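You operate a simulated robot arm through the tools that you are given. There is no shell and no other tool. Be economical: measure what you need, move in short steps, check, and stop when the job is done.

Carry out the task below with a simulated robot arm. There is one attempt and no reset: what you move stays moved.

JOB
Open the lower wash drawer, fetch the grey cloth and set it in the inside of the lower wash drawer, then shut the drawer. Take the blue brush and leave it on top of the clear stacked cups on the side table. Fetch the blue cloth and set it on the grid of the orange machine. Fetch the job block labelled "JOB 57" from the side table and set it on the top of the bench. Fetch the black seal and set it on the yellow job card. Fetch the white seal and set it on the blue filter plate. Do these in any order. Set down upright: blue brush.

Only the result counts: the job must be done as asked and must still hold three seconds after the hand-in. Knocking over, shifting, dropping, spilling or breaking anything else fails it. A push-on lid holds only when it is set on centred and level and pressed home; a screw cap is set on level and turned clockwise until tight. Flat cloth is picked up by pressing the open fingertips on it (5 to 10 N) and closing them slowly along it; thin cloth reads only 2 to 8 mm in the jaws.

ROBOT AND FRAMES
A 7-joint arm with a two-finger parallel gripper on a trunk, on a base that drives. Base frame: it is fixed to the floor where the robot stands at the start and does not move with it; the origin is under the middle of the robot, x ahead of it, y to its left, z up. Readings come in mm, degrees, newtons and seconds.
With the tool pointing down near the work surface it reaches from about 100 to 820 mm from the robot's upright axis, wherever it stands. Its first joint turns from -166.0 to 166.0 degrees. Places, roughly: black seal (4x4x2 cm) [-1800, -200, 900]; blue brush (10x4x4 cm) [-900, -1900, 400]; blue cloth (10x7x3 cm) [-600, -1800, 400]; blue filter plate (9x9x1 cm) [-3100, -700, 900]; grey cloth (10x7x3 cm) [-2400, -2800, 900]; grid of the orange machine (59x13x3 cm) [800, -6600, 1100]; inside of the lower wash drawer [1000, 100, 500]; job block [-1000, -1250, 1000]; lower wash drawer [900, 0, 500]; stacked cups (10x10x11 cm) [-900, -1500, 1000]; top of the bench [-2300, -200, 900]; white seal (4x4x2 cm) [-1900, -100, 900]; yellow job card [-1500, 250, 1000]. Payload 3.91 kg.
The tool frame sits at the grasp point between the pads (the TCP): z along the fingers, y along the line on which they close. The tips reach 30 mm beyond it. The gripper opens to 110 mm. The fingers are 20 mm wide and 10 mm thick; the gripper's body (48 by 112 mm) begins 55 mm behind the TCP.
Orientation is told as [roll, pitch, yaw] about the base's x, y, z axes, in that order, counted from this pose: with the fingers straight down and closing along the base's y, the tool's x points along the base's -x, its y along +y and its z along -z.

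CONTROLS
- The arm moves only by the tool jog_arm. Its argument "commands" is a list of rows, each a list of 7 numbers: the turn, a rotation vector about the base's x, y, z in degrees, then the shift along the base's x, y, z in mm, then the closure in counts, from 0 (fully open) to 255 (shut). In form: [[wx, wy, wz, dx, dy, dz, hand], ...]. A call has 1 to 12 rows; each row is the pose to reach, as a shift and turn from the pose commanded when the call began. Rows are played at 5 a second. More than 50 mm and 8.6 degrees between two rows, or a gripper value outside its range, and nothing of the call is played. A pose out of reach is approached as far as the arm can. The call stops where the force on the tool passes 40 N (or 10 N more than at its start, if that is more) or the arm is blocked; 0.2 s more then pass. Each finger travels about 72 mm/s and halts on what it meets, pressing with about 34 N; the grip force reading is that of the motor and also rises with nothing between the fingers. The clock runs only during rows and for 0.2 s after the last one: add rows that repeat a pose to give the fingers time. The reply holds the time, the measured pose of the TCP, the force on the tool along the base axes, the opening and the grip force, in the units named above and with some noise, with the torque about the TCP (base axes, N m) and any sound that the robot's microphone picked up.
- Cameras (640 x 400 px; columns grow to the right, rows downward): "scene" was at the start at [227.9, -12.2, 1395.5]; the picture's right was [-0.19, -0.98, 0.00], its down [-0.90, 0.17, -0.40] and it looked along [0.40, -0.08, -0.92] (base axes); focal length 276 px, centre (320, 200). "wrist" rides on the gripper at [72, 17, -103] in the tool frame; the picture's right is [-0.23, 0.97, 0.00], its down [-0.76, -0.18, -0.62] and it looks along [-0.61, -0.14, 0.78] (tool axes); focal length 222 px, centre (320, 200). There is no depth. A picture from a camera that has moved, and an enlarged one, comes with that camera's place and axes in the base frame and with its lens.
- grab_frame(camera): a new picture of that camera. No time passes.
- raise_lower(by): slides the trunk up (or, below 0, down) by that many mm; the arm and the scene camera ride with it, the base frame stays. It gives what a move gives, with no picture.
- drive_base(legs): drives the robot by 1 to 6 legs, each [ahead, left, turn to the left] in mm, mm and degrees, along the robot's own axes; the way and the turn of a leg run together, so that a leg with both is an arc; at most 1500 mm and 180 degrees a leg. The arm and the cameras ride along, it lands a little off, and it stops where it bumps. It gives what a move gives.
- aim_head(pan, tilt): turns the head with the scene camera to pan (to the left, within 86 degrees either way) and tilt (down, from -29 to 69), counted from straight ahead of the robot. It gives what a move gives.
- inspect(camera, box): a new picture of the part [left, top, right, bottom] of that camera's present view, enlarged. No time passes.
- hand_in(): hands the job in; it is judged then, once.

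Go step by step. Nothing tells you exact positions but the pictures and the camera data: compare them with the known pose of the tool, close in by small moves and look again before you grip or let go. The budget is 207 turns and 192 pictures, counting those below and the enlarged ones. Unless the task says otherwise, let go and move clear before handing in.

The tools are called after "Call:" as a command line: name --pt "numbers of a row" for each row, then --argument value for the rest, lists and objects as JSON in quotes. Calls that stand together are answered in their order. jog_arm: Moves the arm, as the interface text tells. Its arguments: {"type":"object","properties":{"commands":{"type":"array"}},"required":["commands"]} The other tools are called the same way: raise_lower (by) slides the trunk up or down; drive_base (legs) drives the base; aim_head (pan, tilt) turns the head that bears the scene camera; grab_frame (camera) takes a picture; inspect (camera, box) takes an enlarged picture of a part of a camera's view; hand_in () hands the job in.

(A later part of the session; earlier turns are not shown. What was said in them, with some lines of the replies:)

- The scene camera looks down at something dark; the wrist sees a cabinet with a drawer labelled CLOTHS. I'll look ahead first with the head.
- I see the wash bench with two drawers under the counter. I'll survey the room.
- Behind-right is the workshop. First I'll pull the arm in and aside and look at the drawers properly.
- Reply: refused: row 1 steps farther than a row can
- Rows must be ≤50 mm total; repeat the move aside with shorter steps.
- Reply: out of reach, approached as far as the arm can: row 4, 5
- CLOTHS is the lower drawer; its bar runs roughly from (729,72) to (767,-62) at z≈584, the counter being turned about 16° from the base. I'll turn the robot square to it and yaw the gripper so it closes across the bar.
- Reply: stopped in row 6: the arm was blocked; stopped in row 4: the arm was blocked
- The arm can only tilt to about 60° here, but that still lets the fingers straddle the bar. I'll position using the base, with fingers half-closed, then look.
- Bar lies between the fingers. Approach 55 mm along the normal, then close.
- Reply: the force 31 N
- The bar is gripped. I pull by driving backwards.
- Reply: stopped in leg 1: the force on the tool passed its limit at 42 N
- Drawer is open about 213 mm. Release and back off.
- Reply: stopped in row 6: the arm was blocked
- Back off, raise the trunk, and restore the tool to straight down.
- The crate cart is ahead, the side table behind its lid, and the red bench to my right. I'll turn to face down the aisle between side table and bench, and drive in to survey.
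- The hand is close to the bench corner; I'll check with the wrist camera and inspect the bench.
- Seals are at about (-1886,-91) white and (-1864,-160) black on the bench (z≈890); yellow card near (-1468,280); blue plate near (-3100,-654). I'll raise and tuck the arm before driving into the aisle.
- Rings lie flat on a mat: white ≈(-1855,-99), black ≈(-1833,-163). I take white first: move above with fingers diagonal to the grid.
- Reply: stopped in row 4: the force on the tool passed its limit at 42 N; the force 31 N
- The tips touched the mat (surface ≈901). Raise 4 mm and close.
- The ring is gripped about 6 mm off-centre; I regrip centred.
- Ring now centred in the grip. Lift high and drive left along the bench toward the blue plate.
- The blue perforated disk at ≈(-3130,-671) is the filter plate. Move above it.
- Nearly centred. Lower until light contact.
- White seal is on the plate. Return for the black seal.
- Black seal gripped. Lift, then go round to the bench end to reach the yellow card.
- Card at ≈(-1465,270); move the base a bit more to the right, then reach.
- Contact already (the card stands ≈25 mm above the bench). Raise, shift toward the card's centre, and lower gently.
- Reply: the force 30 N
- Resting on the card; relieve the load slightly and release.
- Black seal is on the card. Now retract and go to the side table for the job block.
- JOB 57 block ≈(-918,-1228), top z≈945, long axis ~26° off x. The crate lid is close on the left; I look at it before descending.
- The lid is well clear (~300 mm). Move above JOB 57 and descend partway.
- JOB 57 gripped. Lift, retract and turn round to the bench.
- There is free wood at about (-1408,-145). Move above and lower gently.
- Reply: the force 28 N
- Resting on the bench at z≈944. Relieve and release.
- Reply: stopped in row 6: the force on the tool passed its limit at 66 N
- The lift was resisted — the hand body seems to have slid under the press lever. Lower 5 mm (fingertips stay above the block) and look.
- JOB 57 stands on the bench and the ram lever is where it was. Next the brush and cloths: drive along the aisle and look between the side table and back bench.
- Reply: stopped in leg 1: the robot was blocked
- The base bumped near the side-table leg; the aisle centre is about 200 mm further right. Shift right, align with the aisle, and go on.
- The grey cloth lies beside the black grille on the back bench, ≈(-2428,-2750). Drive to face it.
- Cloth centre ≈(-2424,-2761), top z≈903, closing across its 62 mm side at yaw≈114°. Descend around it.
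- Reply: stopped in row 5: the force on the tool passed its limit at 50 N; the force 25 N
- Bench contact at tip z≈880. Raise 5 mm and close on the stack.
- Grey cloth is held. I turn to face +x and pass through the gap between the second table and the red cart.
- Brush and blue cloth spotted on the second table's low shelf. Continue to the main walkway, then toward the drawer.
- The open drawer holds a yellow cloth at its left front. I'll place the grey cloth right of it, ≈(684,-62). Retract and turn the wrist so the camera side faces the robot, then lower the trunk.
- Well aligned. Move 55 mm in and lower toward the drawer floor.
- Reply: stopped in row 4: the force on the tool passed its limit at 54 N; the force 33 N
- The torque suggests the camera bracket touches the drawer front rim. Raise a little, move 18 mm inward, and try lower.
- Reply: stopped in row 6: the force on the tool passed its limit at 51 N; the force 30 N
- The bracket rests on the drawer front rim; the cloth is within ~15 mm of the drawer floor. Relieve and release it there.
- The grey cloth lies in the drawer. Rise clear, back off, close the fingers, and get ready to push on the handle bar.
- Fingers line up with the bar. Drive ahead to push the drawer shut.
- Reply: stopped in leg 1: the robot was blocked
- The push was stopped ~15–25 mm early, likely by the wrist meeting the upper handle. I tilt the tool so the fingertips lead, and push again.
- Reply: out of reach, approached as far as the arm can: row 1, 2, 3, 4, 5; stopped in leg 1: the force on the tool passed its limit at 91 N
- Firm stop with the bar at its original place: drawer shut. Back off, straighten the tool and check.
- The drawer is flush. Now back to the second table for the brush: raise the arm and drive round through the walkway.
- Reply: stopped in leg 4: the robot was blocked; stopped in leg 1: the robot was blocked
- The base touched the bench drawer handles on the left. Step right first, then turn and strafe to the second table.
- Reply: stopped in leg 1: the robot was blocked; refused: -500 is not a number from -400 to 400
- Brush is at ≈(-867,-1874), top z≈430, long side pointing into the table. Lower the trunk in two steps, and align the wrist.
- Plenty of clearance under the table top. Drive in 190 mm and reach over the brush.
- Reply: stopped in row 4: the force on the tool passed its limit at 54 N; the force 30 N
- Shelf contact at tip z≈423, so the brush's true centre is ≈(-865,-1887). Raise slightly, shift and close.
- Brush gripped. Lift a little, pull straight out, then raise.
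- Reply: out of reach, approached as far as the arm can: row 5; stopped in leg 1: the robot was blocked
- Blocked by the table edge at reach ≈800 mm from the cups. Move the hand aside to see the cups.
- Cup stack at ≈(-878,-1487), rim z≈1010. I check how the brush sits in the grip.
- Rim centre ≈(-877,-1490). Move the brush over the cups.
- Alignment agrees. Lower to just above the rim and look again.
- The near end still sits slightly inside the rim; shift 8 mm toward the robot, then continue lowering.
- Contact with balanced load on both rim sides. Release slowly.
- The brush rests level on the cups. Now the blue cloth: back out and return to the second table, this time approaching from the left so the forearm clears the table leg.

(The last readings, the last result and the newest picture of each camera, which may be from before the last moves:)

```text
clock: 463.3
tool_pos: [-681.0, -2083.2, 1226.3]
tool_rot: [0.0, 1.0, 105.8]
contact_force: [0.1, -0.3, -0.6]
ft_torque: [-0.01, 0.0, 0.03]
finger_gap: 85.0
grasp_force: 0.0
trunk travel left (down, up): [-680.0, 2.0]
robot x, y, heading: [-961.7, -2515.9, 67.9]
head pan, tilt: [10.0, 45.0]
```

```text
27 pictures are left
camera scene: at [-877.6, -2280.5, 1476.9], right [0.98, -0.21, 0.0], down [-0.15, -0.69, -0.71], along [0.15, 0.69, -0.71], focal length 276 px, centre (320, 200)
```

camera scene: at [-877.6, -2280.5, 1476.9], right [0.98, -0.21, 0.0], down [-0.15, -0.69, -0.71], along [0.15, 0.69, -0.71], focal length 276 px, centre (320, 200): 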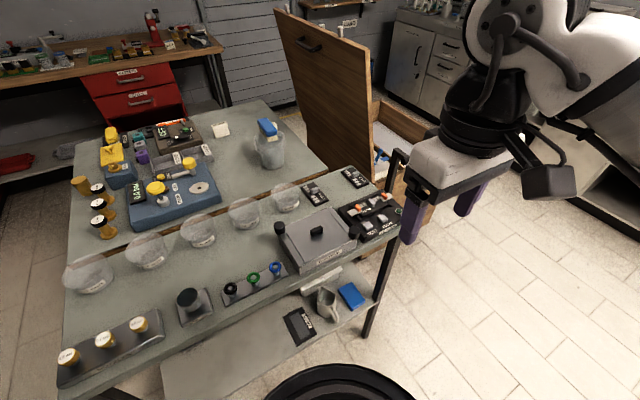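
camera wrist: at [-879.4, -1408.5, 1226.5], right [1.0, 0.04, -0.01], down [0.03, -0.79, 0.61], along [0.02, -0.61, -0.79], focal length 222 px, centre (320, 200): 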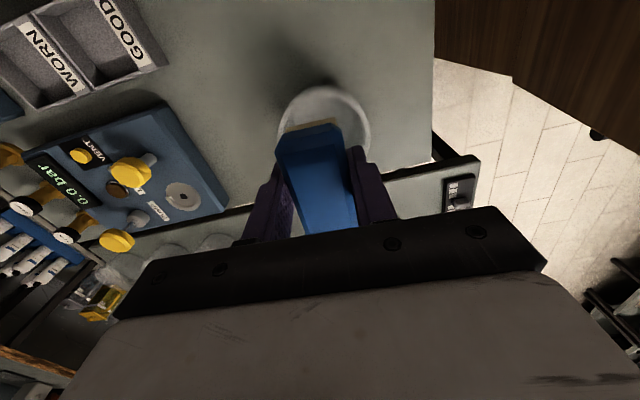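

Call:
raise_lower --by -400

Call:
raise_lower --by -150

Call:
jog_arm --pt "0 0 0 0 0 -45 58" --pt "0 0 0 0 0 -90 58" --pt "0 0 0 0 0 -135 58" --pt "0 0 0 0 0 -160 58"

Call:
grab_frame --camera "wrist"

Call:
grab_frame --camera "scene"

```text
clock: 467.1
tool_pos: [-681.0, -2082.5, 827.1]
tool_rot: [0.0, 1.1, 105.9]
contact_force: [-0.7, -0.3, -0.2]
ft_torque: [-0.01, 0.0, 0.01]
finger_gap: 84.9
grasp_force: 0.0
trunk travel left (down, up): [-280.0, 402.0]
robot x, y, heading: [-956.9, -2518.3, 67.8]
head pan, tilt: [10.0, 45.0]
```

```text
clock: 468.9
tool_pos: [-680.1, -2084.2, 677.0]
tool_rot: [-0.1, 1.0, 106.0]
contact_force: [0.1, -0.7, 1.5]
ft_torque: [0.01, -0.01, 0.0]
finger_gap: 85.2
grasp_force: 0.1
trunk travel left (down, up): [-130.0, 552.0]
robot x, y, heading: [-961.2, -2517.5, 67.4]
head pan, tilt: [10.0, 45.0]
```

```text
clock: 469.9
tool_pos: [-682.0, -2082.3, 517.3]
tool_rot: [-0.1, 1.0, 105.9]
contact_force: [0.2, 0.4, -0.2]
ft_torque: [-0.01, 0.0, -0.01]
finger_gap: 84.8
grasp_force: 0.0
trunk travel left (down, up): [-130.0, 552.0]
robot x, y, heading: [-960.1, -2517.0, 67.7]
head pan, tilt: [10.0, 45.0]
```

```text
26 pictures are left
camera wrist: at [-679.1, -2154.6, 621.7], right [-1.0, -0.05, -0.01], down [-0.04, 0.79, 0.61], along [-0.03, 0.61, -0.79], focal length 222 px, centre (320, 200)
```

wrist: 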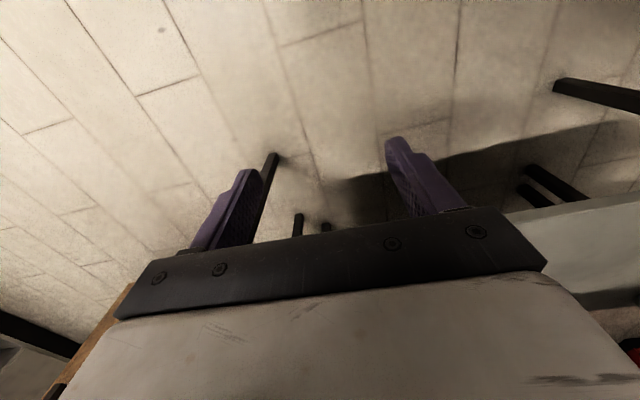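

```text
25 pictures are left
camera scene: at [-877.7, -2280.6, 926.9], right [0.98, -0.21, 0.0], down [-0.15, -0.69, -0.71], along [0.15, 0.69, -0.71], focal length 276 px, centre (320, 200)
```

scene: 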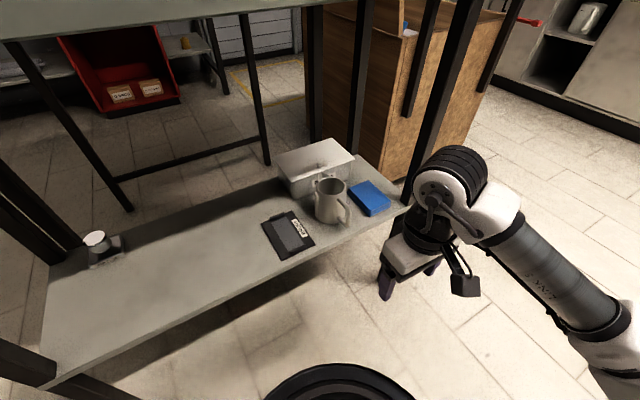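

Cloth ≈(-653,-1825). To keep the forearm off the right leg, swing the arm right and bring the base further left.

Call:
jog_arm --pt "0 0 0 37 10 0 58" --pt "0 0 0 74 20 0 58" --pt "0 0 0 110 30 0 58"

Call:
drive_base --legs '[[83, 115, 0]]'

Call:
grab_frame --camera "wrist"

Call:
grab_frame --camera "scene"

```text
clock: 470.7
tool_pos: [-609.1, -2054.3, 522.3]
tool_rot: [0.0, 1.2, 105.4]
contact_force: [-0.3, 0.3, 0.5]
ft_torque: [-0.01, 0.02, 0.02]
finger_gap: 85.0
grasp_force: 0.1
out of reach, approached as far as the arm can: row 2, 3
trunk travel left (down, up): [-130.0, 552.0]
robot x, y, heading: [-960.9, -2513.5, 67.8]
head pan, tilt: [10.0, 45.0]
```

```text
clock: 472.2
tool_pos: [-687.3, -1934.3, 522.8]
tool_rot: [0.0, 1.2, 105.3]
contact_force: [0.0, -0.7, 0.7]
ft_torque: [0.03, 0.0, 0.04]
finger_gap: 85.3
grasp_force: 0.0
trunk travel left (down, up): [-130.0, 552.0]
robot x, y, heading: [-1036.9, -2397.4, 67.6]
head pan, tilt: [10.0, 45.0]
```

```text
24 pictures are left
camera wrist: at [-683.9, -2007.3, 627.6], right [-1.0, -0.04, 0.0], down [-0.03, 0.79, 0.61], along [-0.02, 0.61, -0.79], focal length 222 px, centre (320, 200)
```

wrist: 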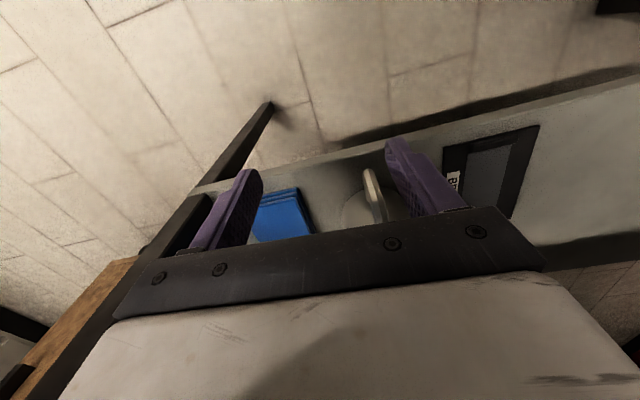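

```text
23 pictures are left
camera scene: at [-954.6, -2161.1, 926.8], right [0.98, -0.21, 0.0], down [-0.15, -0.69, -0.71], along [0.15, 0.69, -0.71], focal length 276 px, centre (320, 200)
```

scene: 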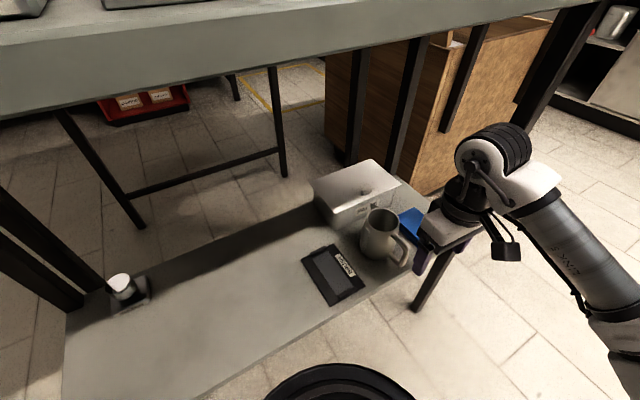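

Space beside the cloth is tight (mug left, leg right), so I'll grip it lengthwise instead: shift right, rotate the wrist by -89°, then move in above it.

Call:
drive_base --legs '[[28, -62, 0]]'

Call:
jog_arm --pt "0 0 -8 0 0 0 40" --pt "0 0 -16 0 0 0 20" --pt "0 0 -24 0 0 0 0" --pt "0 0 -32 0 0 0 0" --pt "0 0 -40 0 0 0 0" --pt "0 0 -48 0 0 0 0" --pt "0 0 -56 0 0 0 0" --pt "0 0 -64 0 0 0 0" --pt "0 0 -72 0 0 0 0" --pt "0 0 -80 0 0 0 0" --pt "0 0 -88 0 0 0 0" --pt "0 0 -89 0 0 0 0"

Call:
grab_frame --camera "wrist"

```text
clock: 473.4
tool_pos: [-620.1, -1932.2, 521.9]
tool_rot: [0.0, 1.2, 105.4]
contact_force: [0.6, -0.8, -0.8]
ft_torque: [0.0, -0.01, -0.02]
finger_gap: 85.0
grasp_force: 0.0
trunk travel left (down, up): [-130.0, 552.0]
robot x, y, heading: [-967.6, -2390.8, 67.8]
head pan, tilt: [10.0, 45.0]
```

```text
clock: 476.0
tool_pos: [-619.3, -1932.6, 522.9]
tool_rot: [-0.1, 1.3, 16.2]
contact_force: [-0.2, -0.9, 0.5]
ft_torque: [-0.01, 0.01, 0.0]
finger_gap: 109.9
grasp_force: 0.0
trunk travel left (down, up): [-130.0, 552.0]
robot x, y, heading: [-967.0, -2396.6, 67.4]
head pan, tilt: [10.0, 45.0]
```

```text
22 pictures are left
camera wrist: at [-692.0, -1936.2, 628.3], right [-0.05, 1.0, 0.0], down [0.79, 0.05, 0.61], along [0.61, 0.03, -0.79], focal length 222 px, centre (320, 200)
```

wrist: 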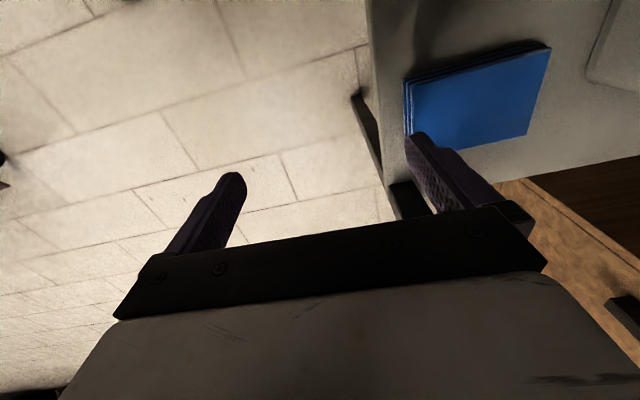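

Call:
jog_arm --pt "0 0 0 -10 38 0 0" --pt "0 0 0 -20 76 0 0" --pt "0 0 0 -32 115 0 0" --pt "0 0 -1 -32 115 -30 0"

Call:
grab_frame --camera "wrist"

Call:
grab_frame --camera "scene"

```text
clock: 477.0
tool_pos: [-652.4, -1820.0, 494.3]
tool_rot: [0.2, 1.3, 15.4]
contact_force: [0.0, -0.3, -1.1]
ft_torque: [0.01, -0.02, 0.03]
finger_gap: 109.9
grasp_force: 0.1
trunk travel left (down, up): [-130.0, 552.0]
robot x, y, heading: [-973.3, -2391.7, 67.4]
head pan, tilt: [10.0, 45.0]
```

```text
21 pictures are left
camera wrist: at [-725.6, -1822.3, 598.7], right [-0.04, 1.0, 0.0], down [0.79, 0.03, 0.61], along [0.61, 0.02, -0.79], focal length 222 px, centre (320, 200)
```

wrist: 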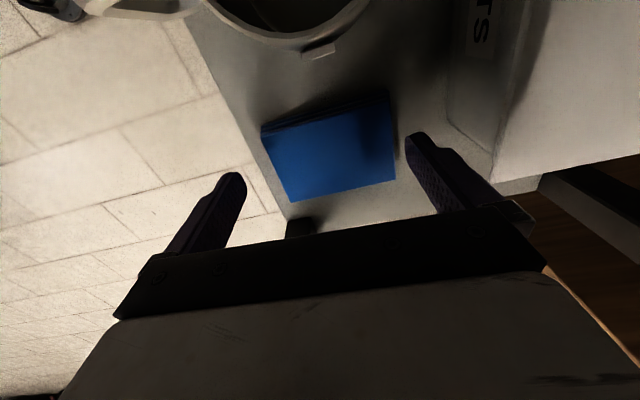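

```text
20 pictures are left
camera scene: at [-888.6, -2158.1, 926.9], right [0.98, -0.21, 0.0], down [-0.15, -0.69, -0.71], along [0.15, 0.69, -0.71], focal length 276 px, centre (320, 200)
```

scene: 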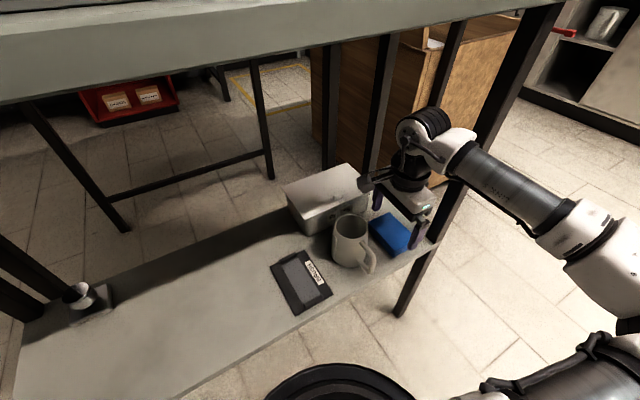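

Cloth centre ≈(-652,-1811), 89 mm long — fits. Shift 9 mm and descend.

Call:
jog_arm --pt "0 0 0 0 9 0 0" --pt "0 0 0 0 9 -15 0" --pt "0 0 0 0 9 -28 0" --pt "0 0 0 0 9 -36 0" --pt "0 0 0 0 9 -40 0"

Call:
grab_frame --camera "wrist"

```text
clock: 478.2
tool_pos: [-651.5, -1808.0, 451.5]
tool_rot: [0.1, 1.2, 15.4]
contact_force: [0.3, 0.3, 0.0]
ft_torque: [-0.02, -0.03, 0.01]
finger_gap: 109.9
grasp_force: 0.1
trunk travel left (down, up): [-130.0, 552.0]
robot x, y, heading: [-966.7, -2393.6, 67.4]
head pan, tilt: [10.0, 45.0]
```

```text
19 pictures are left
camera wrist: at [-724.5, -1810.9, 557.5], right [-0.04, 1.0, 0.0], down [0.79, 0.03, 0.61], along [0.61, 0.02, -0.79], focal length 222 px, centre (320, 200)
```

wrist: 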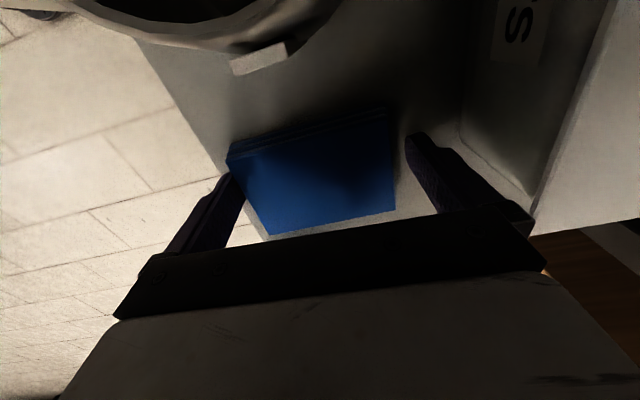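

Call:
jog_arm --pt "0 0 0 0 0 2 15" --pt "0 0 0 0 0 2 30" --pt "0 0 0 0 0 2 50" --pt "0 0 0 0 0 2 70" --pt "0 0 0 0 0 2 90" --pt "0 0 0 0 0 2 110" --pt "0 0 0 0 0 2 110"

Call:
grab_frame --camera "wrist"

```text
clock: 479.8
tool_pos: [-652.2, -1808.2, 453.6]
tool_rot: [0.0, 1.1, 15.4]
contact_force: [-0.3, 0.0, 0.1]
ft_torque: [-0.01, -0.01, 0.0]
finger_gap: 99.2
grasp_force: 34.4
trunk travel left (down, up): [-130.0, 552.0]
robot x, y, heading: [-971.6, -2391.3, 67.5]
head pan, tilt: [10.0, 45.0]
```

```text
18 pictures are left
camera wrist: at [-724.8, -1810.9, 559.3], right [-0.04, 1.0, 0.0], down [0.79, 0.03, 0.61], along [0.61, 0.02, -0.79], focal length 222 px, centre (320, 200)
```

wrist: 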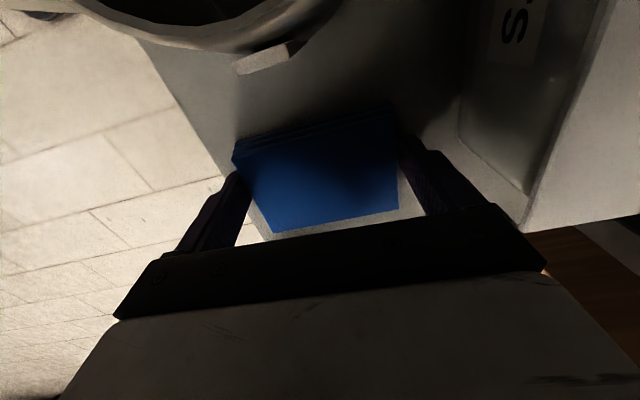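

Cloth gripped (99 mm). Lift and draw straight out.

Call:
jog_arm --pt "0 0 0 0 0 15 120" --pt "0 0 0 0 0 45 120" --pt "0 0 0 0 0 70 120" --pt "0 0 0 9 -32 75 120" --pt "0 0 0 18 -64 75 120" --pt "0 0 0 28 -96 75 120" --pt "0 0 0 32 -115 75 120"

Call:
drive_base --legs '[[-140, -65, 0]]'

Call:
raise_lower --by 400

Call:
raise_lower --by 150

Call:
grab_frame --camera "wrist"

```text
clock: 481.4
tool_pos: [-621.0, -1919.8, 530.0]
tool_rot: [0.0, 1.2, 15.4]
contact_force: [0.4, 0.3, -0.2]
ft_torque: [0.04, 0.02, 0.01]
finger_gap: 98.9
grasp_force: 33.9
trunk travel left (down, up): [-130.0, 552.0]
robot x, y, heading: [-972.0, -2391.9, 67.8]
head pan, tilt: [10.0, 45.0]
```

```text
clock: 482.8
tool_pos: [-613.5, -2077.6, 530.6]
tool_rot: [0.0, 1.2, 15.2]
contact_force: [0.1, 0.2, -0.5]
ft_torque: [-0.01, 0.01, -0.02]
finger_gap: 99.1
grasp_force: 34.1
trunk travel left (down, up): [-130.0, 552.0]
robot x, y, heading: [-966.9, -2550.2, 67.5]
head pan, tilt: [10.0, 45.0]
```

```text
clock: 486.6
tool_pos: [-613.7, -2076.1, 931.1]
tool_rot: [0.0, 1.3, 15.2]
contact_force: [0.1, -0.2, 0.2]
ft_torque: [0.05, 0.0, 0.01]
finger_gap: 98.8
grasp_force: 34.2
trunk travel left (down, up): [-530.0, 152.0]
robot x, y, heading: [-967.0, -2550.3, 67.4]
head pan, tilt: [10.0, 45.0]
```

```text
clock: 488.4
tool_pos: [-613.3, -2077.1, 1080.6]
tool_rot: [0.0, 1.2, 15.2]
contact_force: [-0.4, -0.6, -0.6]
ft_torque: [0.01, -0.02, 0.0]
finger_gap: 98.9
grasp_force: 34.1
trunk travel left (down, up): [-680.0, 2.0]
robot x, y, heading: [-966.6, -2544.8, 67.4]
head pan, tilt: [10.0, 45.0]
```

```text
17 pictures are left
camera wrist: at [-685.5, -2078.9, 1185.3], right [-0.04, 1.0, 0.0], down [0.79, 0.03, 0.61], along [0.61, 0.02, -0.79], focal length 222 px, centre (320, 200)
```

wrist: 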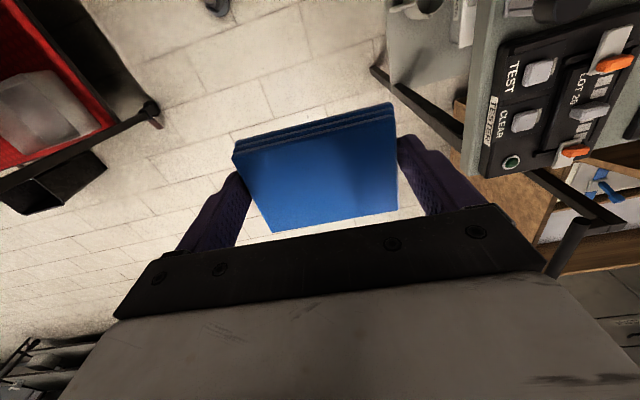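

Blue cloth is held well. Raise and travel to the walkway, then look for the orange machine at the far end.

Call:
jog_arm --pt "0 0 0 0 0 45 120" --pt "0 0 0 0 0 90 120" --pt "0 0 0 0 0 120 120"

Call:
drive_base --legs '[[456, -713, 0], [456, -713, 0], [0, 0, -141]]'

Call:
aim_head --pan 0 --tilt 15

Call:
grab_frame --camera "scene"

```text
clock: 489.2
tool_pos: [-611.7, -2078.8, 1200.8]
tool_rot: [0.0, 1.3, 15.3]
contact_force: [-0.2, -0.9, -0.4]
ft_torque: [0.0, -0.02, -0.01]
finger_gap: 98.7
grasp_force: 33.9
trunk travel left (down, up): [-680.0, 2.0]
robot x, y, heading: [-970.1, -2548.9, 67.5]
head pan, tilt: [10.0, 45.0]
```

```text
clock: 506.8
tool_pos: [735.7, -2822.9, 1200.7]
tool_rot: [0.0, 1.2, -124.8]
contact_force: [0.4, -0.5, -0.4]
ft_torque: [0.01, 0.03, -0.01]
finger_gap: 98.7
grasp_force: 34.3
trunk travel left (down, up): [-680.0, 2.0]
robot x, y, heading: [704.4, -2236.3, -72.6]
head pan, tilt: [10.0, 45.0]
```

```text
clock: 507.8
tool_pos: [734.7, -2823.5, 1200.6]
tool_rot: [0.0, 1.2, -124.8]
contact_force: [0.4, -0.8, -0.2]
ft_torque: [-0.01, 0.02, -0.03]
finger_gap: 98.7
grasp_force: 34.5
trunk travel left (down, up): [-680.0, 2.0]
robot x, y, heading: [705.4, -2237.3, -72.7]
head pan, tilt: [0.0, 15.0]
```

```text
16 pictures are left
camera scene: at [783.7, -2487.3, 1523.6], right [-0.95, -0.3, 0.0], down [-0.08, 0.25, -0.97], along [0.29, -0.92, -0.26], focal length 276 px, centre (320, 200)
```

scene: 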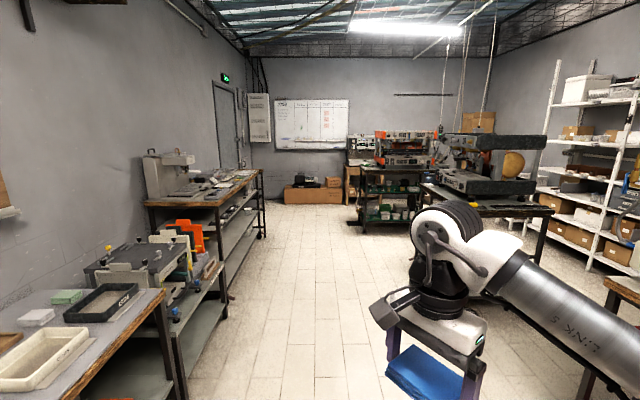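

The orange machine stands on the far black table, around (800,-6600). Drive down the walkway toward it.

Call:
drive_base --legs '[[1300, 0, 0], [1300, -150, 0]]'

Call:
aim_head --pan -25 --tilt 20

Call:
grab_frame --camera "scene"

```text
clock: 520.6
tool_pos: [1321.0, -5383.3, 1201.0]
tool_rot: [0.0, 1.2, -126.0]
contact_force: [0.2, -0.4, -0.9]
ft_torque: [-0.03, 0.01, 0.04]
finger_gap: 98.9
grasp_force: 33.3
trunk travel left (down, up): [-680.0, 2.0]
robot x, y, heading: [1302.0, -4795.4, -73.8]
head pan, tilt: [0.0, 15.0]
```

```text
clock: 521.5
tool_pos: [1320.5, -5382.2, 1200.9]
tool_rot: [-0.1, 1.2, -126.0]
contact_force: [-0.6, -0.7, -0.9]
ft_torque: [0.01, 0.0, -0.01]
finger_gap: 99.0
grasp_force: 33.7
trunk travel left (down, up): [-680.0, 2.0]
robot x, y, heading: [1301.5, -4791.5, -73.9]
head pan, tilt: [-25.0, 20.0]
```

```text
15 pictures are left
camera scene: at [1335.9, -5049.6, 1515.5], right [-0.99, 0.15, 0.0], down [0.05, 0.34, -0.94], along [-0.14, -0.93, -0.34], focal length 276 px, centre (320, 200)
```

scene: 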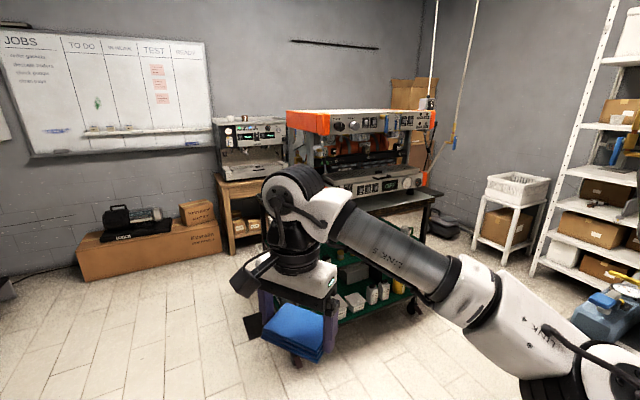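

Call:
inspect --camera "scene" --box '[270, 90, 450, 215]'

```text
3.20 times, centred on (360, 152) of scene
camera zoom: at [1335.9, -5049.6, 1515.5], right [-0.99, 0.15, 0.0], down [0.05, 0.34, -0.94], along [-0.14, -0.93, -0.34], focal length 882 px, centre (192, 352)
```

zoom: 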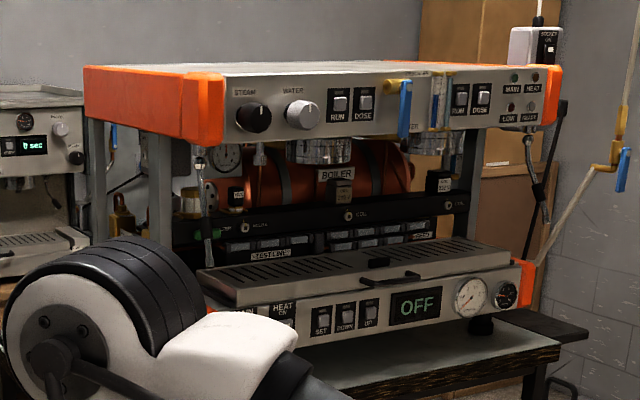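

The grid is the slotted drip tray under the group heads; its front edge runs from ≈(1035,-6519) to (460,-6638) at z≈1090. I retract, square the wrist to it, and drive to face it.

Call:
jog_arm --pt "0 0 7 -2 25 0 120" --pt "0 0 14 -4 50 0 120" --pt "0 0 21 -6 75 0 120" --pt "0 0 28 -8 100 0 120" --pt "0 0 35 -10 125 0 120" --pt "0 0 42 -12 145 0 120" --pt "0 0 47.7 -14 160 0 120"

Call:
drive_base --legs '[[880, 0, 0], [80, -880, 0], [0, 0, -4.4]]'

Call:
aim_head --pan 0 --tilt 25

Call:
grab_frame --camera "scene"

```text
clock: 523.1
tool_pos: [1307.3, -5221.5, 1203.7]
tool_rot: [-0.1, 1.1, -78.2]
contact_force: [0.0, 0.4, 0.0]
ft_torque: [-0.01, -0.01, 0.0]
finger_gap: 99.0
grasp_force: 33.7
trunk travel left (down, up): [-680.0, 2.0]
robot x, y, heading: [1302.7, -4793.3, -73.8]
head pan, tilt: [-25.0, 20.0]
```

```text
clock: 535.3
tool_pos: [652.8, -6391.1, 1201.6]
tool_rot: [0.1, 1.1, -83.3]
contact_force: [-0.6, -0.3, -0.2]
ft_torque: [0.01, -0.05, 0.02]
finger_gap: 98.7
grasp_force: 33.8
trunk travel left (down, up): [-680.0, 2.0]
robot x, y, heading: [683.9, -5964.0, -78.6]
head pan, tilt: [-25.0, 20.0]
```

```text
clock: 536.2
tool_pos: [652.0, -6390.6, 1202.5]
tool_rot: [0.1, 1.1, -83.4]
contact_force: [0.0, 0.6, -0.7]
ft_torque: [0.01, -0.02, -0.01]
finger_gap: 98.9
grasp_force: 34.2
trunk travel left (down, up): [-680.0, 2.0]
robot x, y, heading: [687.2, -5969.7, -79.0]
head pan, tilt: [0.0, 25.0]
```

```text
13 pictures are left
camera scene: at [736.3, -6223.4, 1507.4], right [-0.98, -0.19, 0.0], down [-0.08, 0.41, -0.91], along [0.17, -0.89, -0.42], focal length 276 px, centre (320, 200)
```

scene: 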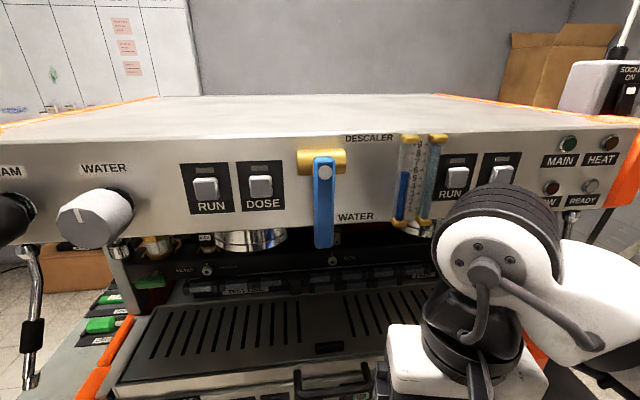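

Call:
inspect --camera "scene" --box '[80, 220, 400, 400]'

```text
2.00 times, centred on (240, 310) of scene
camera zoom: at [736.3, -6223.4, 1507.4], right [-0.98, -0.19, 0.0], down [-0.08, 0.41, -0.91], along [0.17, -0.89, -0.42], focal length 551 px, centre (480, -20)
```

zoom: 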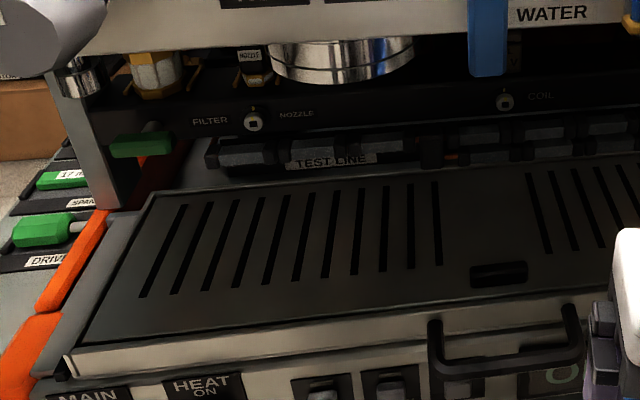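

The tray top is at z≈1120 with its front-left corner at (1056,-6409); the housing overhangs at z≈1355. I'll aim for the left grid, tilting the tool 38° so the wrist stays clear of the housing.

Call:
drive_base --legs '[[0, 150, 0]]'

Call:
jog_arm --pt "0 0 3 30 0 15 120" --pt "0 0 5.8 60 0 30 120" --pt "0 0 5.8 95 0 40 120"

Call:
jog_arm --pt "-7.4 -1.6 0 0 0 0 120" --pt "-14.8 -3.2 0 0 0 0 120" --pt "-22.3 -4.9 0 0 0 0 120" --pt "-29.7 -6.5 0 0 0 0 120" --pt "-37.1 -8.1 0 0 0 0 120"

Call:
grab_frame --camera "wrist"

Call:
grab_frame --camera "scene"

```text
clock: 538.0
tool_pos: [801.4, -6362.0, 1202.5]
tool_rot: [0.0, 1.2, -83.3]
contact_force: [0.9, -0.5, -1.6]
ft_torque: [-0.01, 0.02, 0.02]
finger_gap: 98.6
grasp_force: 34.3
trunk travel left (down, up): [-680.0, 2.0]
robot x, y, heading: [834.4, -5936.2, -78.7]
head pan, tilt: [0.0, 25.0]
```

```text
clock: 538.8
tool_pos: [900.0, -6363.1, 1241.3]
tool_rot: [0.0, 1.2, -77.5]
contact_force: [-0.1, -0.5, -0.8]
ft_torque: [0.01, 0.04, 0.02]
finger_gap: 98.7
grasp_force: 33.9
trunk travel left (down, up): [-680.0, 2.0]
robot x, y, heading: [834.1, -5936.5, -79.0]
head pan, tilt: [0.0, 25.0]
```

```text
clock: 540.0
tool_pos: [896.7, -6369.2, 1263.8]
tool_rot: [-0.1, -36.7, -77.4]
contact_force: [0.5, -0.2, -0.2]
ft_torque: [0.01, 0.01, 0.01]
finger_gap: 98.8
grasp_force: 33.8
out of reach, approached as far as the arm can: row 5
trunk travel left (down, up): [-680.0, 2.0]
robot x, y, heading: [833.0, -5933.4, -78.5]
head pan, tilt: [0.0, 25.0]
```

```text
11 pictures are left
camera wrist: at [886.8, -6248.2, 1302.6], right [0.99, 0.03, 0.13], down [-0.12, -0.27, 0.96], along [0.07, -0.96, -0.26], focal length 222 px, centre (320, 200)
```

wrist: 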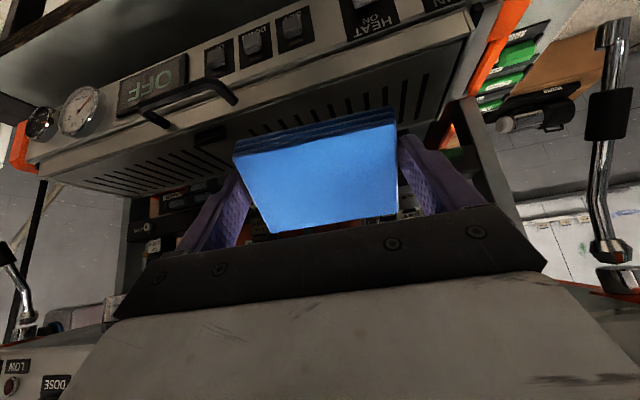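

```text
10 pictures are left
camera scene: at [885.5, -6193.6, 1507.5], right [-0.98, -0.19, 0.0], down [-0.08, 0.41, -0.91], along [0.18, -0.89, -0.42], focal length 276 px, centre (320, 200)
```

scene: 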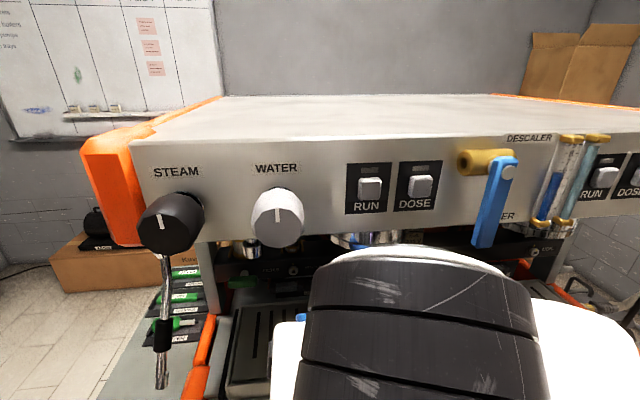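

Cloth is in front of the left grid. Lower to z≈1192, then move in under the housing.

Call:
jog_arm --pt "0 0 0 5 0 -36 120" --pt "0 0 0 10 0 -72 120" --pt "0 0 0 17 -30 -72 120" --pt "0 0 0 24 -60 -72 120"

Call:
grab_frame --camera "wrist"

```text
clock: 541.0
tool_pos: [927.6, -6453.1, 1222.2]
tool_rot: [-0.2, -36.8, -77.5]
contact_force: [0.6, -0.7, 0.1]
ft_torque: [0.03, 0.01, 0.02]
finger_gap: 98.7
grasp_force: 33.3
out of reach, approached as far as the arm can: row 1, 2, 3, 4
trunk travel left (down, up): [-680.0, 2.0]
robot x, y, heading: [835.1, -5936.6, -78.7]
head pan, tilt: [0.0, 25.0]
```

```text
9 pictures are left
camera wrist: at [917.6, -6331.6, 1261.0], right [0.99, 0.03, 0.13], down [-0.12, -0.27, 0.96], along [0.07, -0.96, -0.26], focal length 222 px, centre (320, 200)
```

wrist: 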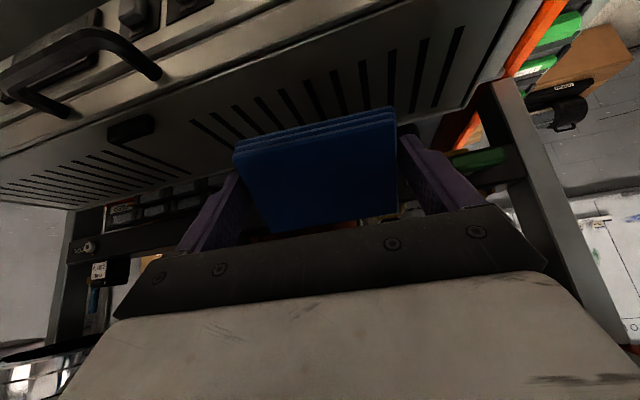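

Call:
jog_arm --pt "0 0 0 4 -15 0 120" --pt "0 0 0 8 -30 0 120" --pt "0 0 0 8 -30 0 120"

```text
clock: 541.8
tool_pos: [931.0, -6479.0, 1222.3]
tool_rot: [-0.1, -37.0, -77.6]
contact_force: [0.1, 0.2, -0.6]
ft_torque: [0.0, -0.03, 0.02]
finger_gap: 99.0
grasp_force: 34.3
trunk travel left (down, up): [-680.0, 2.0]
robot x, y, heading: [833.7, -5934.5, -78.7]
head pan, tilt: [0.0, 25.0]
```

Call:
jog_arm --pt "0 0 0 1 -5 -18 120" --pt "0 0 0 2 -9 -36 120" --pt "0 0 0 2 -9 -45 120"

Call:
grab_frame --camera "wrist"

```text
clock: 542.6
tool_pos: [933.9, -6494.7, 1180.6]
tool_rot: [-0.1, -36.6, -77.4]
contact_force: [0.2, -0.5, -0.8]
ft_torque: [0.02, -0.01, 0.02]
finger_gap: 98.8
grasp_force: 33.9
out of reach, approached as far as the arm can: row 3
trunk travel left (down, up): [-680.0, 2.0]
robot x, y, heading: [835.0, -5934.8, -78.7]
head pan, tilt: [0.0, 25.0]
```

```text
8 pictures are left
camera wrist: at [925.0, -6374.7, 1221.2], right [0.99, 0.03, 0.13], down [-0.12, -0.27, 0.96], along [0.07, -0.96, -0.26], focal length 222 px, centre (320, 200)
```

wrist: 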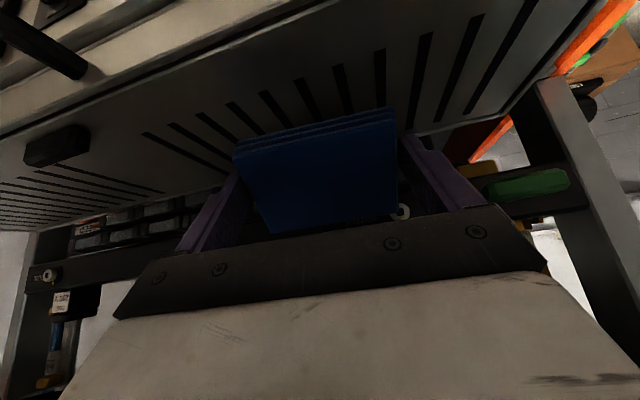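

Position good (near edge ≈55 mm behind the tray front). Pull back 8 mm and lower the last bit with the trunk.

Call:
jog_arm --pt "0 0 0 -1 8 0 120" --pt "0 0 0 -1 8 0 120"

Call:
raise_lower --by -12

```text
clock: 543.2
tool_pos: [932.6, -6491.2, 1185.8]
tool_rot: [-0.1, -36.6, -77.5]
contact_force: [0.2, 0.9, -0.9]
ft_torque: [0.02, 0.02, -0.02]
finger_gap: 98.9
grasp_force: 34.2
out of reach, approached as far as the arm can: row 1, 2
trunk travel left (down, up): [-680.0, 2.0]
robot x, y, heading: [833.6, -5936.2, -78.7]
head pan, tilt: [0.0, 25.0]
```

```text
clock: 543.8
tool_pos: [932.6, -6491.8, 1172.3]
tool_rot: [-0.1, -36.6, -77.5]
contact_force: [0.0, -0.2, -0.2]
ft_torque: [0.03, 0.03, 0.02]
finger_gap: 98.7
grasp_force: 33.8
trunk travel left (down, up): [-668.0, 14.0]
robot x, y, heading: [835.7, -5935.7, -78.8]
head pan, tilt: [0.0, 25.0]
```

Call:
raise_lower --by -6

Call:
raise_lower --by -5

```text
clock: 544.4
tool_pos: [932.9, -6491.6, 1167.7]
tool_rot: [-0.1, -36.7, -77.5]
contact_force: [0.2, 0.2, 2.8]
ft_torque: [-0.02, -0.18, 0.0]
finger_gap: 98.8
grasp_force: 33.6
trunk travel left (down, up): [-662.0, 20.0]
robot x, y, heading: [833.6, -5938.6, -78.8]
head pan, tilt: [0.0, 25.0]
```

```text
clock: 544.9
tool_pos: [932.8, -6490.8, 1166.3]
tool_rot: [0.2, -37.1, -77.7]
contact_force: [2.2, -5.8, 38.9]
ft_torque: [-0.27, -0.06, -0.01]
finger_gap: 98.9
grasp_force: 33.9
trunk travel left (down, up): [-657.0, 25.0]
robot x, y, heading: [835.3, -5936.4, -78.8]
head pan, tilt: [0.0, 25.0]
```

Near edge touches the grid. Relieve 4 mm, then open so the cloth lies down forward.

Call:
raise_lower --by 4

Call:
jog_arm --pt "0 0 0 0 0 0 60" --pt "0 0 0 0 0 0 20" --pt "0 0 0 0 0 0 0" --pt "0 0 0 0 0 0 0" --pt "0 0 0 0 0 0 0"

Call:
grab_frame --camera "wrist"

```text
clock: 545.4
tool_pos: [932.9, -6490.8, 1164.8]
tool_rot: [-0.1, -36.6, -77.4]
contact_force: [0.6, -6.4, 16.7]
ft_torque: [-0.17, -0.44, -0.12]
finger_gap: 98.8
grasp_force: 33.8
trunk travel left (down, up): [-661.0, 21.0]
robot x, y, heading: [832.0, -5934.8, -78.8]
head pan, tilt: [0.0, 25.0]
```

```text
clock: 546.6
tool_pos: [932.4, -6491.3, 1165.8]
tool_rot: [-0.1, -36.6, -77.6]
contact_force: [0.3, 0.4, -0.2]
ft_torque: [0.01, -0.02, 0.0]
finger_gap: 109.7
grasp_force: 0.1
trunk travel left (down, up): [-661.0, 21.0]
robot x, y, heading: [836.0, -5936.3, -78.6]
head pan, tilt: [0.0, 25.0]
```

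```text
7 pictures are left
camera wrist: at [923.4, -6371.1, 1206.0], right [0.99, 0.03, 0.13], down [-0.12, -0.27, 0.95], along [0.07, -0.96, -0.27], focal length 222 px, centre (320, 200)
```

wrist: 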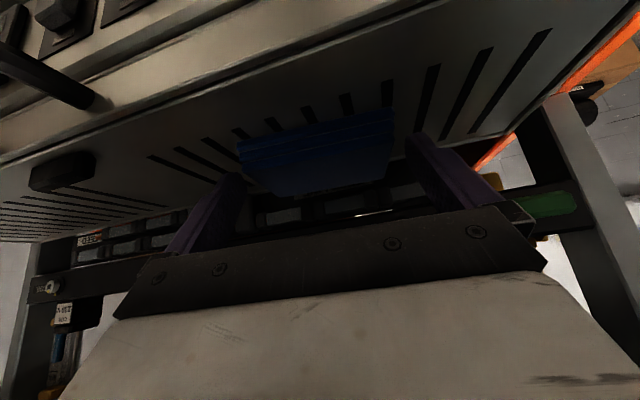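

The cloth lies flat on the grid. Raise slightly and back away.

Call:
raise_lower --by 21

Call:
jog_arm --pt "0 0 0 0 0 15 0" --pt "0 0 0 0 0 30 0"

Call:
drive_base --legs '[[-200, 0, 0]]'

Call:
aim_head --pan -8 --tilt 20

Call:
grab_frame --camera "scene"

Call:
grab_frame --camera "wrist"

```text
clock: 547.3
tool_pos: [932.9, -6490.5, 1186.8]
tool_rot: [-0.1, -36.6, -77.5]
contact_force: [0.1, -0.1, -0.2]
ft_torque: [0.01, -0.05, 0.0]
finger_gap: 109.9
grasp_force: 0.0
trunk travel left (down, up): [-682.0, 0.0]
robot x, y, heading: [838.1, -5934.4, -78.7]
head pan, tilt: [0.0, 25.0]
```

```text
clock: 547.9
tool_pos: [930.1, -6489.7, 1215.3]
tool_rot: [-0.1, -36.2, -77.3]
contact_force: [7.1, 14.3, -30.8]
ft_torque: [-1.73, 0.12, -0.33]
finger_gap: 110.2
grasp_force: 0.1
trunk travel left (down, up): [-682.0, 0.0]
robot x, y, heading: [835.0, -5931.0, -78.6]
head pan, tilt: [0.0, 25.0]
```

```text
clock: 549.3
tool_pos: [912.8, -6368.1, 1217.2]
tool_rot: [-0.2, -36.5, -77.2]
contact_force: [0.6, -0.8, 0.4]
ft_torque: [0.03, 0.01, 0.0]
finger_gap: 110.1
grasp_force: 0.2
trunk travel left (down, up): [-682.0, 0.0]
robot x, y, heading: [812.1, -5813.1, -78.2]
head pan, tilt: [0.0, 25.0]
stopped in leg 1: the robot was blocked; the commanded pose is now the measured one
```

```text
clock: 550.0
tool_pos: [911.5, -6365.5, 1219.3]
tool_rot: [-0.2, -36.9, -77.2]
contact_force: [0.5, 0.6, 1.2]
ft_torque: [0.0, -0.05, -0.01]
finger_gap: 110.1
grasp_force: 0.0
trunk travel left (down, up): [-682.0, 0.0]
robot x, y, heading: [811.5, -5808.6, -78.6]
head pan, tilt: [-8.0, 20.0]
```

```text
6 pictures are left
camera scene: at [851.7, -6071.6, 1517.5], right [-1.0, -0.06, 0.0], down [-0.02, 0.34, -0.94], along [0.06, -0.94, -0.34], focal length 276 px, centre (320, 200)
```

scene: 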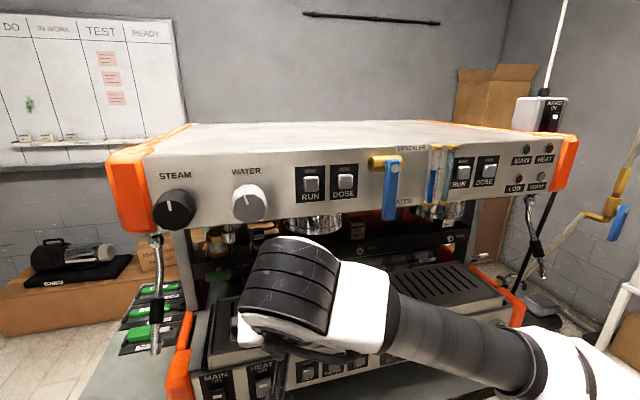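

```text
5 pictures are left
camera wrist: at [902.0, -6245.2, 1258.3], right [0.99, 0.04, 0.13], down [-0.12, -0.27, 0.96], along [0.07, -0.96, -0.26], focal length 222 px, centre (320, 200)
```

wrist: 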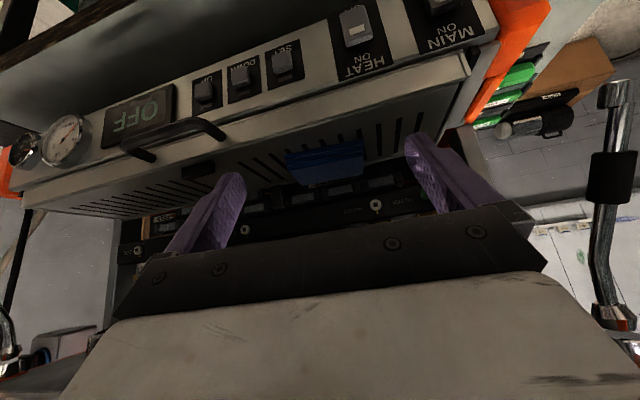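

Call:
inspect --camera "wrist" --box '[180, 80, 460, 230]'

```text
2.29 times, centred on (320, 155) of wrist
camera zoom: at [902.0, -6245.2, 1258.3], right [0.99, 0.04, 0.13], down [-0.12, -0.27, 0.96], along [0.07, -0.96, -0.26], focal length 508 px, centre (320, 303)
```

zoom: 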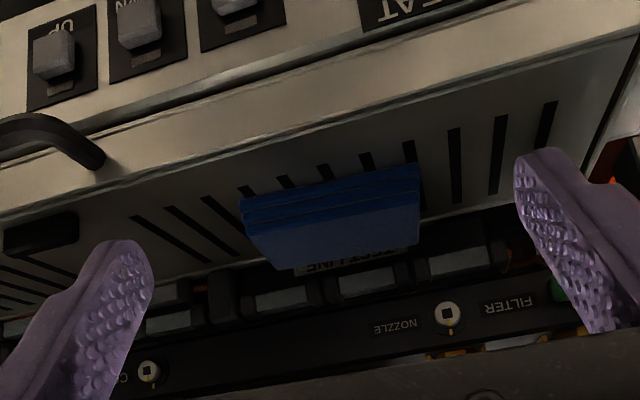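

The blue cloth lies flat on the grid. The other items were all seen in place after release, and the tool is clear, so I'm handing in.

Call:
hand_in

```text
The job is handed in.
```

I finished all six tasks and handed the job in; I don't have the verdict yet.

- **Grey cloth:** it lies in the lower wash drawer (CLOTHS). The drawer is shut; the first push stopped short, so I pushed again until it was flush.
- **Blue brush:** it rests upright and level across the top of the clear stacked cups.
- **Blue cloth:** it lies flat on the left half of the orange machine's grid.
- **JOB 57 block:** it stands on the bench top.
- **Black seal:** it sits on the yellow job card.
- **White seal:** it sits on the blue filter plate.

Some bumps could count against the "nothing else moved" rule:

- **Hand:** it pressed up against the seal ram's lever. It probably also touched the upper drawer's handle and the orange machine's housing. The lever measured in the same place afterwards; I did not check the other two.
- **Base:** it was stopped by contact several times, apparently against the side table, drawer handles on the left-hand bench and the carts. I saw nothing shifted, but did not check each spot.
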